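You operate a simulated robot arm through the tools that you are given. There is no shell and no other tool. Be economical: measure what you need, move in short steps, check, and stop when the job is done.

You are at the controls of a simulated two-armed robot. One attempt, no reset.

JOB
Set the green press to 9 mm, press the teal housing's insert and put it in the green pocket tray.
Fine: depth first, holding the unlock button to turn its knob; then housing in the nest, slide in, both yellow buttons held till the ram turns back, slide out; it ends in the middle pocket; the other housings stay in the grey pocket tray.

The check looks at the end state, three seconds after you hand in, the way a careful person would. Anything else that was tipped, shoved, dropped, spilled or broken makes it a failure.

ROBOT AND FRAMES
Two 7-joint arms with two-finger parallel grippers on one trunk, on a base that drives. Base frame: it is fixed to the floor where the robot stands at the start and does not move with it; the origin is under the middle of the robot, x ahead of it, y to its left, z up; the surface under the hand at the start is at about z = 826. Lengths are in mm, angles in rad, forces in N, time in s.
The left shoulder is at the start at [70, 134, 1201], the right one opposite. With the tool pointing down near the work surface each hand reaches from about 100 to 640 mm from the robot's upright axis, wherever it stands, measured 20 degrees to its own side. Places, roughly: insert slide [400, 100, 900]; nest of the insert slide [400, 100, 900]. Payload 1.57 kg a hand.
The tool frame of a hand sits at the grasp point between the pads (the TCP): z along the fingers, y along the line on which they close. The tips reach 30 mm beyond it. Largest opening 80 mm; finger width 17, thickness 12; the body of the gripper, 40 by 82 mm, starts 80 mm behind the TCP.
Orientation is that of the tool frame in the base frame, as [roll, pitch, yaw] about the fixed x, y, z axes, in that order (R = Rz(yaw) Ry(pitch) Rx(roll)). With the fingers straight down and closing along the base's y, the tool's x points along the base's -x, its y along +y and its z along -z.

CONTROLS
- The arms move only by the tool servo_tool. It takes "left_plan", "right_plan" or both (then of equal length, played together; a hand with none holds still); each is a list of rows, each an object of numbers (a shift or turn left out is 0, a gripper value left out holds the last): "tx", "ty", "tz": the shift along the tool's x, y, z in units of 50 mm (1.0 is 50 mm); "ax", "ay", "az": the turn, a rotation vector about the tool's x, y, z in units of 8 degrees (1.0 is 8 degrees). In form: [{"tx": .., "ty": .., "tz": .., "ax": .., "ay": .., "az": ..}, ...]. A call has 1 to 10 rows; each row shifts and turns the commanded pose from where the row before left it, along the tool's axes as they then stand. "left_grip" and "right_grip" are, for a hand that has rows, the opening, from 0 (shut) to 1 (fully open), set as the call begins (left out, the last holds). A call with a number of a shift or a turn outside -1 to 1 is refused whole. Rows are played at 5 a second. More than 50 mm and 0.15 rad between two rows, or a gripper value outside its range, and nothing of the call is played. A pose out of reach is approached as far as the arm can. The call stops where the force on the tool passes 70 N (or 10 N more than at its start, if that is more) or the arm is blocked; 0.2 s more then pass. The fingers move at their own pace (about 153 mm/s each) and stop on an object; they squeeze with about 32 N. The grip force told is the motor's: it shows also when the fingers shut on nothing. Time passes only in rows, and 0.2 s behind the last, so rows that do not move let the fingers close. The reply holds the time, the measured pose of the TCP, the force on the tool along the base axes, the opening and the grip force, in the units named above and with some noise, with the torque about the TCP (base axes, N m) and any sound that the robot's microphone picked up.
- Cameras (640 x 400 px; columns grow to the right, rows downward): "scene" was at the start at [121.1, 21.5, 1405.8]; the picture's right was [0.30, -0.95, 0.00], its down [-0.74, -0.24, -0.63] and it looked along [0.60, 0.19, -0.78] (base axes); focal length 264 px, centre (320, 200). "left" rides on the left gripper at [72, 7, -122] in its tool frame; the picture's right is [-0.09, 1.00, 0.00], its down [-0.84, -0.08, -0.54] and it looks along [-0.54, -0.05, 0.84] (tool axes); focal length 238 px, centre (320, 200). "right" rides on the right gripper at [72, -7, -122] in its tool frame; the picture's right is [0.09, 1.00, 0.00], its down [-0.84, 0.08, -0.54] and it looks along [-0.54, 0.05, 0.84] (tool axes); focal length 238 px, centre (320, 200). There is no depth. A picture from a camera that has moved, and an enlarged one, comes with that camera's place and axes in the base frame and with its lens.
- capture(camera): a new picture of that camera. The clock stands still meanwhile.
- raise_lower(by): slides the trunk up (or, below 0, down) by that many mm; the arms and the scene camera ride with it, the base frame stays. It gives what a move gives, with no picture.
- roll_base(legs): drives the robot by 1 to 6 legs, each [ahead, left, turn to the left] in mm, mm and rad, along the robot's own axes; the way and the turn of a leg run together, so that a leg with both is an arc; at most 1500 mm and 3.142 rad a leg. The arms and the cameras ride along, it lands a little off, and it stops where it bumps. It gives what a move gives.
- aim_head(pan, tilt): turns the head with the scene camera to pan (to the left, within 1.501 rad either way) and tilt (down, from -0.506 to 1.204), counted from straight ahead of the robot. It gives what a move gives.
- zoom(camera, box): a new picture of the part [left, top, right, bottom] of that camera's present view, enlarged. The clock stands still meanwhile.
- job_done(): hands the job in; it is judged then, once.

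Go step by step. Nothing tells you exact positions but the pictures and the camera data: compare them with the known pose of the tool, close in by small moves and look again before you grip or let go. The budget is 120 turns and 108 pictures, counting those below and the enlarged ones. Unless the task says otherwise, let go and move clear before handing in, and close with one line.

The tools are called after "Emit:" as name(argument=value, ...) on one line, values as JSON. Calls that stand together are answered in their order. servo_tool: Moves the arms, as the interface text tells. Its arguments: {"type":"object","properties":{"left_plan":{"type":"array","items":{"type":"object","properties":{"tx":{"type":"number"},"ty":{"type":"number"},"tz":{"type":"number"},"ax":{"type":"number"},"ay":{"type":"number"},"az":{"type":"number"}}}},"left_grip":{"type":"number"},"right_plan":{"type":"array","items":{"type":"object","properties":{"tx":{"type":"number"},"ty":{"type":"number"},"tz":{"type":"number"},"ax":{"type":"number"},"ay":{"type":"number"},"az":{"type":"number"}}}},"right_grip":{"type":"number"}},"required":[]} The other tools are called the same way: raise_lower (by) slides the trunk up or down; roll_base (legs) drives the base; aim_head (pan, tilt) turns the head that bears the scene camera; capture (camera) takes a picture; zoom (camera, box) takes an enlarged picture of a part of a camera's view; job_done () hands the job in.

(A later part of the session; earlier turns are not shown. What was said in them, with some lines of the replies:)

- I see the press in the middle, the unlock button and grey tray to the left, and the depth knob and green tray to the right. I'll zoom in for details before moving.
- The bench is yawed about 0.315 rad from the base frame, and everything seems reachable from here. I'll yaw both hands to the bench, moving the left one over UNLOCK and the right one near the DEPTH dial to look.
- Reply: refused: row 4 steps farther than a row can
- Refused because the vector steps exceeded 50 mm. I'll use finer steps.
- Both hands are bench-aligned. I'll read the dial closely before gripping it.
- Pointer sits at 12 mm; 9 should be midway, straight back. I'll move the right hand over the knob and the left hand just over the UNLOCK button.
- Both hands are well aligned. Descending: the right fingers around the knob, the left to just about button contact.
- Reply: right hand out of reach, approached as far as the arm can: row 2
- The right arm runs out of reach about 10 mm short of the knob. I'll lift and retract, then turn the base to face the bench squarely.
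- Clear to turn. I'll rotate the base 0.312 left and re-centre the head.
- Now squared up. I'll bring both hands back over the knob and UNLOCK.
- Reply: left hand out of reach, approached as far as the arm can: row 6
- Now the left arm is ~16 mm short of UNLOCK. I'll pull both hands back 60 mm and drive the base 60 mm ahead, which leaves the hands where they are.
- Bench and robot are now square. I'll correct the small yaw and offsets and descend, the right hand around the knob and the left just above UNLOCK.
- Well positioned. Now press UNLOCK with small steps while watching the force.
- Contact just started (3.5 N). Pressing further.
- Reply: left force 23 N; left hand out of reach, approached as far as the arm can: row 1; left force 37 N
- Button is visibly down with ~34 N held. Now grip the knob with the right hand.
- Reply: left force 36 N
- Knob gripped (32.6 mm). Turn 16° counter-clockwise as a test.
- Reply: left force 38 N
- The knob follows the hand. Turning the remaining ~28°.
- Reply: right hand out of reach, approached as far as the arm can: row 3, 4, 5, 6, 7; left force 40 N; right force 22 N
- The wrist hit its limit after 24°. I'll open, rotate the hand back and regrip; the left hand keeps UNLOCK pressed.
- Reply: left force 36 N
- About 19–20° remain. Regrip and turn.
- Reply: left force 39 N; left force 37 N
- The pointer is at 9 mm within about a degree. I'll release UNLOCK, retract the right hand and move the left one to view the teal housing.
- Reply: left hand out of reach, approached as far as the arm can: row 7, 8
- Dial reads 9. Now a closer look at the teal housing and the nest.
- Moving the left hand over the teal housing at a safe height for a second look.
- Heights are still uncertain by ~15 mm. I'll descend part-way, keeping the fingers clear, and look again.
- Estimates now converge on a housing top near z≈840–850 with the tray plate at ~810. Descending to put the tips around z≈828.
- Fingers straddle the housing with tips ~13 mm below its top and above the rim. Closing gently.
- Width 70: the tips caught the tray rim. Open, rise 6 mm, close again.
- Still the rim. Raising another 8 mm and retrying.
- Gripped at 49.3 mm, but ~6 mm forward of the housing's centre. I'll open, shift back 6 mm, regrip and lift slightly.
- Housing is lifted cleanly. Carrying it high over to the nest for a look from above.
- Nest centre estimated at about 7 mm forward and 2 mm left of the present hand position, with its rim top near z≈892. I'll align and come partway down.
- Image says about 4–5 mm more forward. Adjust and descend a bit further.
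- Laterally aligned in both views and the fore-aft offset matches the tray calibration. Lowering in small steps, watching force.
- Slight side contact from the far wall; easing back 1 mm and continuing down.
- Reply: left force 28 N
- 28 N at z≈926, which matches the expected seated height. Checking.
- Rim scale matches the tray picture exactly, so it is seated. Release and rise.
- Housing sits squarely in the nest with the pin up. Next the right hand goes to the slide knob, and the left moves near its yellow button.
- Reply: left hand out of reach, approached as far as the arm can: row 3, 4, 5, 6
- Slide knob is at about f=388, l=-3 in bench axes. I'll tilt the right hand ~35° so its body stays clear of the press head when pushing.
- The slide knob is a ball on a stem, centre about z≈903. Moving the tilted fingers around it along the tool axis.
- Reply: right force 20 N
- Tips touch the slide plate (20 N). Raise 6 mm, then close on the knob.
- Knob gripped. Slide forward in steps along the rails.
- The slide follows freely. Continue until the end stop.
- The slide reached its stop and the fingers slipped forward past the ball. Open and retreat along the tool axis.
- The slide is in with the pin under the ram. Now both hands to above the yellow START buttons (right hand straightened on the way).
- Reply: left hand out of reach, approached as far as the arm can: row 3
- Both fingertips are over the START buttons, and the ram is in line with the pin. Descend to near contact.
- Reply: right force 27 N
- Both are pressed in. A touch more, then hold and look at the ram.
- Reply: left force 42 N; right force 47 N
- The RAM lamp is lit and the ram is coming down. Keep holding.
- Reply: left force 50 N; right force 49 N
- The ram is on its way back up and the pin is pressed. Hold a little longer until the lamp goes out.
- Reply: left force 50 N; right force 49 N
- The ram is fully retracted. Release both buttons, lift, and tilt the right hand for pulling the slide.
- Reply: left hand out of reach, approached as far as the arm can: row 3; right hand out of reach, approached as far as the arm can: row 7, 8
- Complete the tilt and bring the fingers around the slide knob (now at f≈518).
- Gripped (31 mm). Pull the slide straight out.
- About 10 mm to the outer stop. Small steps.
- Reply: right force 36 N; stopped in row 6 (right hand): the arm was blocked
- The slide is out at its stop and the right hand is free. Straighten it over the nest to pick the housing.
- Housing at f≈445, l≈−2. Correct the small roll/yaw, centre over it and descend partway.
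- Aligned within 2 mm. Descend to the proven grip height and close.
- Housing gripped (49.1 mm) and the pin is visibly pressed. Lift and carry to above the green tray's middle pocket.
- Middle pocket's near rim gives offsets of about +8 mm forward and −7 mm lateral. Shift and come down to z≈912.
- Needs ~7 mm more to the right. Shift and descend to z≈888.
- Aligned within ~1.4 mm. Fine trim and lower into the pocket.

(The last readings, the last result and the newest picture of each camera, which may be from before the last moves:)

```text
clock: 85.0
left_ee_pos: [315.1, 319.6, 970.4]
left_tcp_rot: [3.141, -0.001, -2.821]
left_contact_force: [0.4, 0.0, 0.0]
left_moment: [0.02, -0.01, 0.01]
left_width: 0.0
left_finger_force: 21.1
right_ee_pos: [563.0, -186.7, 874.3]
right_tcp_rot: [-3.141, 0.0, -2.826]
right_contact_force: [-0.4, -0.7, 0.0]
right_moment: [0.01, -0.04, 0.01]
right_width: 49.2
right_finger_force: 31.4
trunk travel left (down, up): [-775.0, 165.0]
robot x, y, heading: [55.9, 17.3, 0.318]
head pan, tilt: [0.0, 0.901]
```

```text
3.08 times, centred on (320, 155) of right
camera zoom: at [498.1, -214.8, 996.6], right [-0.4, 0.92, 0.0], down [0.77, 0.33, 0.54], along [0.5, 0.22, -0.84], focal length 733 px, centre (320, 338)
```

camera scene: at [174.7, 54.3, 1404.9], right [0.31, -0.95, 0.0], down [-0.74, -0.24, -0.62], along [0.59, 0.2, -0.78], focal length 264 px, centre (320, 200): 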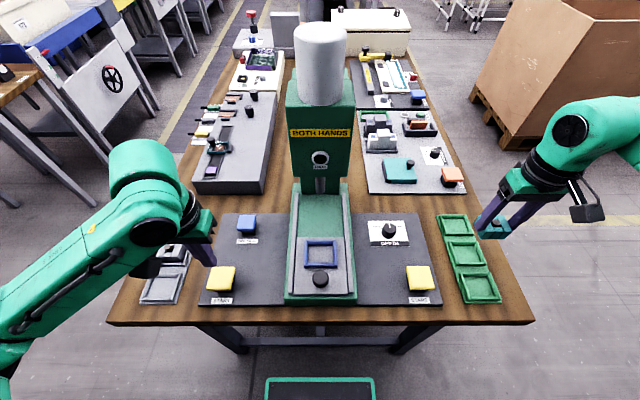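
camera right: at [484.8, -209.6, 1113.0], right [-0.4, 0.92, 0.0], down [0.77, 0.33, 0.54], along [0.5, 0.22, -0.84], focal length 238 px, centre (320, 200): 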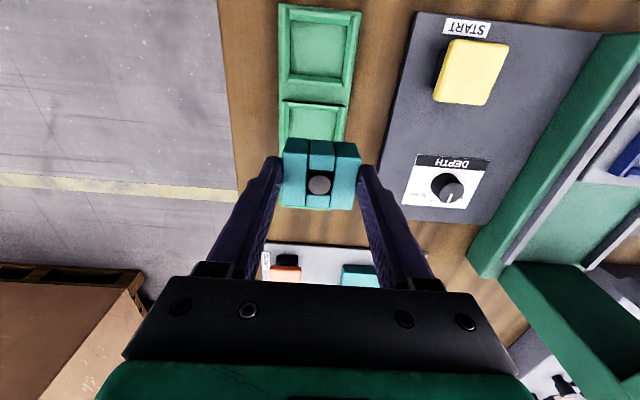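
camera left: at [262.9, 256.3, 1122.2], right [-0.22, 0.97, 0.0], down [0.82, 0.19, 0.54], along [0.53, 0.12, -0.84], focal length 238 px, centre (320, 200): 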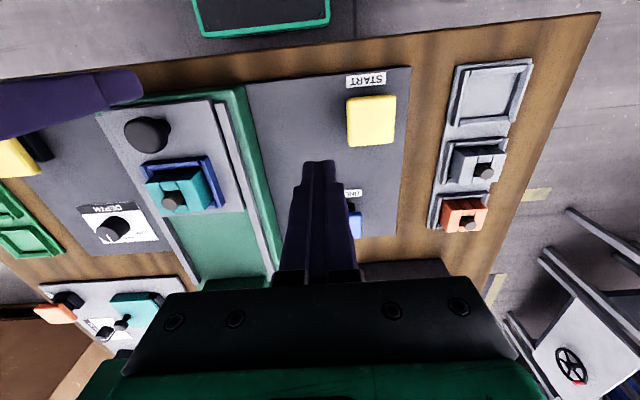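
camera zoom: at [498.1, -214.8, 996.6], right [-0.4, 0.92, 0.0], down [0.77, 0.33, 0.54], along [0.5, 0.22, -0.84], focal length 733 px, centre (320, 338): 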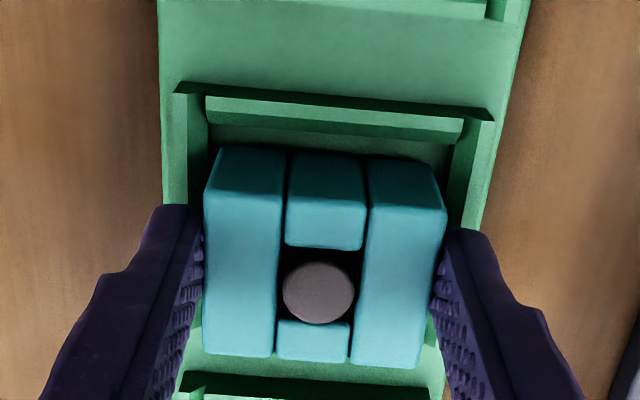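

Nearly seated. Trim 1 mm and lower until contact.

Emit:
servo_tool(right_plan=[{"tx": 0.025, "ty": 0.018}, {"tz": 0.04}, {"tz": 0.04}, {}])

```text
clock: 86.0
left_ee_pos: [316.1, 318.0, 970.6]
left_tcp_rot: [-3.141, -0.003, -2.82]
left_contact_force: [0.2, 0.7, -0.4]
left_moment: [0.03, -0.03, 0.0]
left_width: 0.0
left_finger_force: 21.4
right_ee_pos: [561.3, -184.5, 870.7]
right_tcp_rot: [-3.141, 0.004, -2.827]
right_contact_force: [1.4, -1.4, 7.3]
right_moment: [-0.14, 0.01, 0.01]
right_width: 49.2
right_finger_force: 31.9
trunk travel left (down, up): [-775.0, 165.0]
robot x, y, heading: [57.5, 14.0, 0.318]
head pan, tilt: [0.0, 0.901]
```

Contact at z≈870.7, the expected seat. Release and rise.

Emit:
servo_tool(right_plan=[{"tz": 0.02}, {}])

Emit:
servo_tool(right_plan=[{}, {}, {"tz": -0.3}, {"tz": -0.8}, {"tz": -0.8}, {"tx": 0.4}, {"tx": 0.6}, {}], right_grip=0.9)

Emit:
capture(camera="right")

Emit:
zoom(camera="scene", box=[430, 205, 526, 310])

```text
clock: 86.6
left_ee_pos: [314.7, 319.8, 970.5]
left_tcp_rot: [3.141, -0.001, -2.82]
left_contact_force: [-0.2, 0.1, -0.3]
left_moment: [0.02, 0.0, 0.03]
left_width: 0.3
left_finger_force: 21.0
right_ee_pos: [562.0, -185.9, 871.4]
right_tcp_rot: [-3.14, 0.005, -2.826]
right_contact_force: [4.7, -2.4, 17.4]
right_moment: [-0.19, 0.09, 0.08]
right_width: 49.5
right_finger_force: 31.9
trunk travel left (down, up): [-775.0, 165.0]
robot x, y, heading: [58.2, 17.6, 0.316]
head pan, tilt: [0.0, 0.901]
```

```text
clock: 88.4
left_ee_pos: [317.0, 319.5, 970.5]
left_tcp_rot: [3.141, -0.005, -2.82]
left_contact_force: [0.5, -0.1, -0.5]
left_moment: [0.01, 0.02, 0.01]
left_width: 0.0
left_finger_force: 21.4
right_ee_pos: [514.6, -198.9, 963.0]
right_tcp_rot: [3.141, 0.0, -2.826]
right_contact_force: [0.0, 0.2, -0.4]
right_moment: [-0.01, -0.01, -0.01]
right_width: 72.1
right_finger_force: 0.0
trunk travel left (down, up): [-775.0, 165.0]
robot x, y, heading: [57.0, 21.1, 0.324]
head pan, tilt: [0.0, 0.901]
```

```text
7 pictures are left
camera right: at [449.0, -228.1, 1086.2], right [-0.4, 0.92, 0.0], down [0.77, 0.33, 0.54], along [0.5, 0.22, -0.84], focal length 238 px, centre (320, 200)
```

right: 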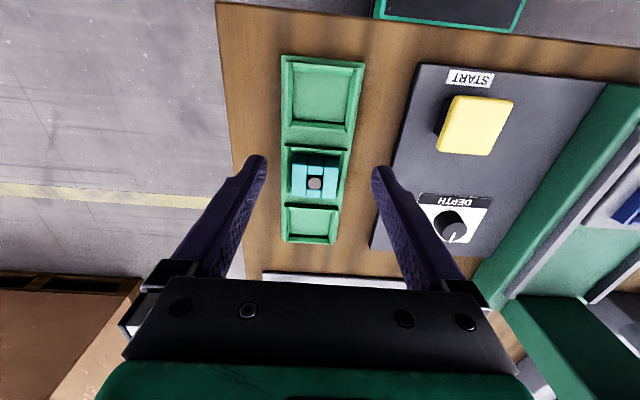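

```text
3.81 times, centred on (478, 258) of scene
camera zoom: at [175.6, 56.2, 1404.7], right [0.31, -0.95, 0.0], down [-0.74, -0.25, -0.62], along [0.59, 0.19, -0.78], focal length 1006 px, centre (-282, -19)
```

zoom: 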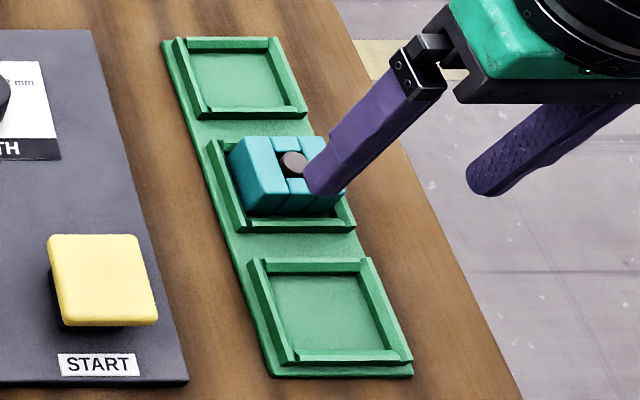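

The housing sits flat in the middle green pocket. I'll back both hands clear and take a final overview, including the dial and grey tray.

Emit:
servo_tool(left_plan=[{"ty": -0.2, "tz": -0.5}, {"tz": -0.5}, {"tz": -0.5}, {}], right_plan=[{"tz": -0.8}, {"tz": -0.6}, {"tx": 0.6}, {"tx": 0.6}])

Emit:
capture(camera="scene")

Emit:
zoom(camera="scene", box=[350, 200, 500, 310])

Emit:
capture(camera="left")

```text
clock: 89.4
left_ee_pos: [325.0, 299.0, 1047.2]
left_tcp_rot: [3.142, 0.0, -2.818]
left_contact_force: [-0.1, 0.5, -0.6]
left_moment: [0.0, -0.01, 0.03]
left_width: 0.0
left_finger_force: 21.3
left hand out of reach, approached as far as the arm can: row 2
right_ee_pos: [455.9, -218.7, 1033.1]
right_tcp_rot: [-3.141, 0.005, -2.826]
right_contact_force: [-1.0, -0.5, 0.4]
right_moment: [-0.02, -0.03, 0.03]
right_width: 71.7
right_finger_force: 0.1
trunk travel left (down, up): [-775.0, 165.0]
robot x, y, heading: [58.2, 17.3, 0.317]
head pan, tilt: [0.0, 0.901]
```

```text
5 pictures are left
camera scene: at [171.8, 56.2, 1405.0], right [0.31, -0.95, 0.0], down [-0.74, -0.25, -0.62], along [0.59, 0.19, -0.78], focal length 264 px, centre (320, 200)
```

scene: 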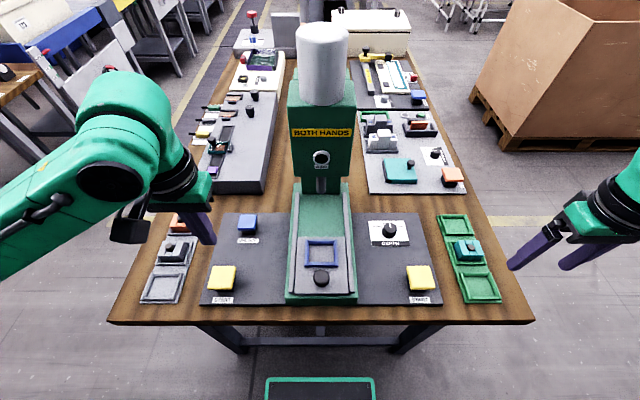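

```text
3.64 times, centred on (425, 255) of scene
camera zoom: at [171.8, 56.2, 1405.0], right [0.31, -0.95, 0.0], down [-0.74, -0.25, -0.62], along [0.59, 0.19, -0.78], focal length 961 px, centre (-62, 0)
```

zoom: 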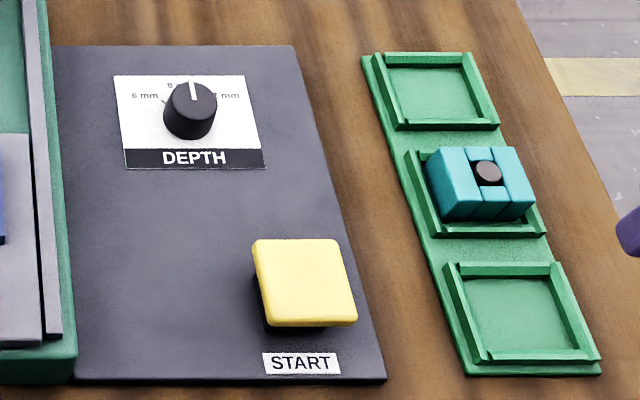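

```text
3 pictures are left
camera left: at [254.3, 283.8, 1167.4], right [-0.23, 0.97, 0.0], down [0.82, 0.19, 0.54], along [0.53, 0.12, -0.84], focal length 238 px, centre (320, 200)
```

left: 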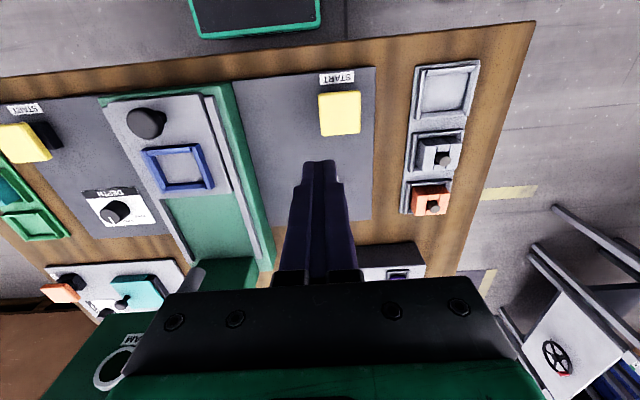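

Everything is in place: the dial is at 9 mm, the slide is out, the pressed teal housing is in the middle green pocket, the other two housings are still in the grey tray, and both hands are clear.

Emit:
job_done()

```text
The job is handed in.
```

I set the press to 9 mm, pressed the teal housing's insert, and put it in the middle pocket of the green tray; the orange and grey housings stayed in the grey tray.
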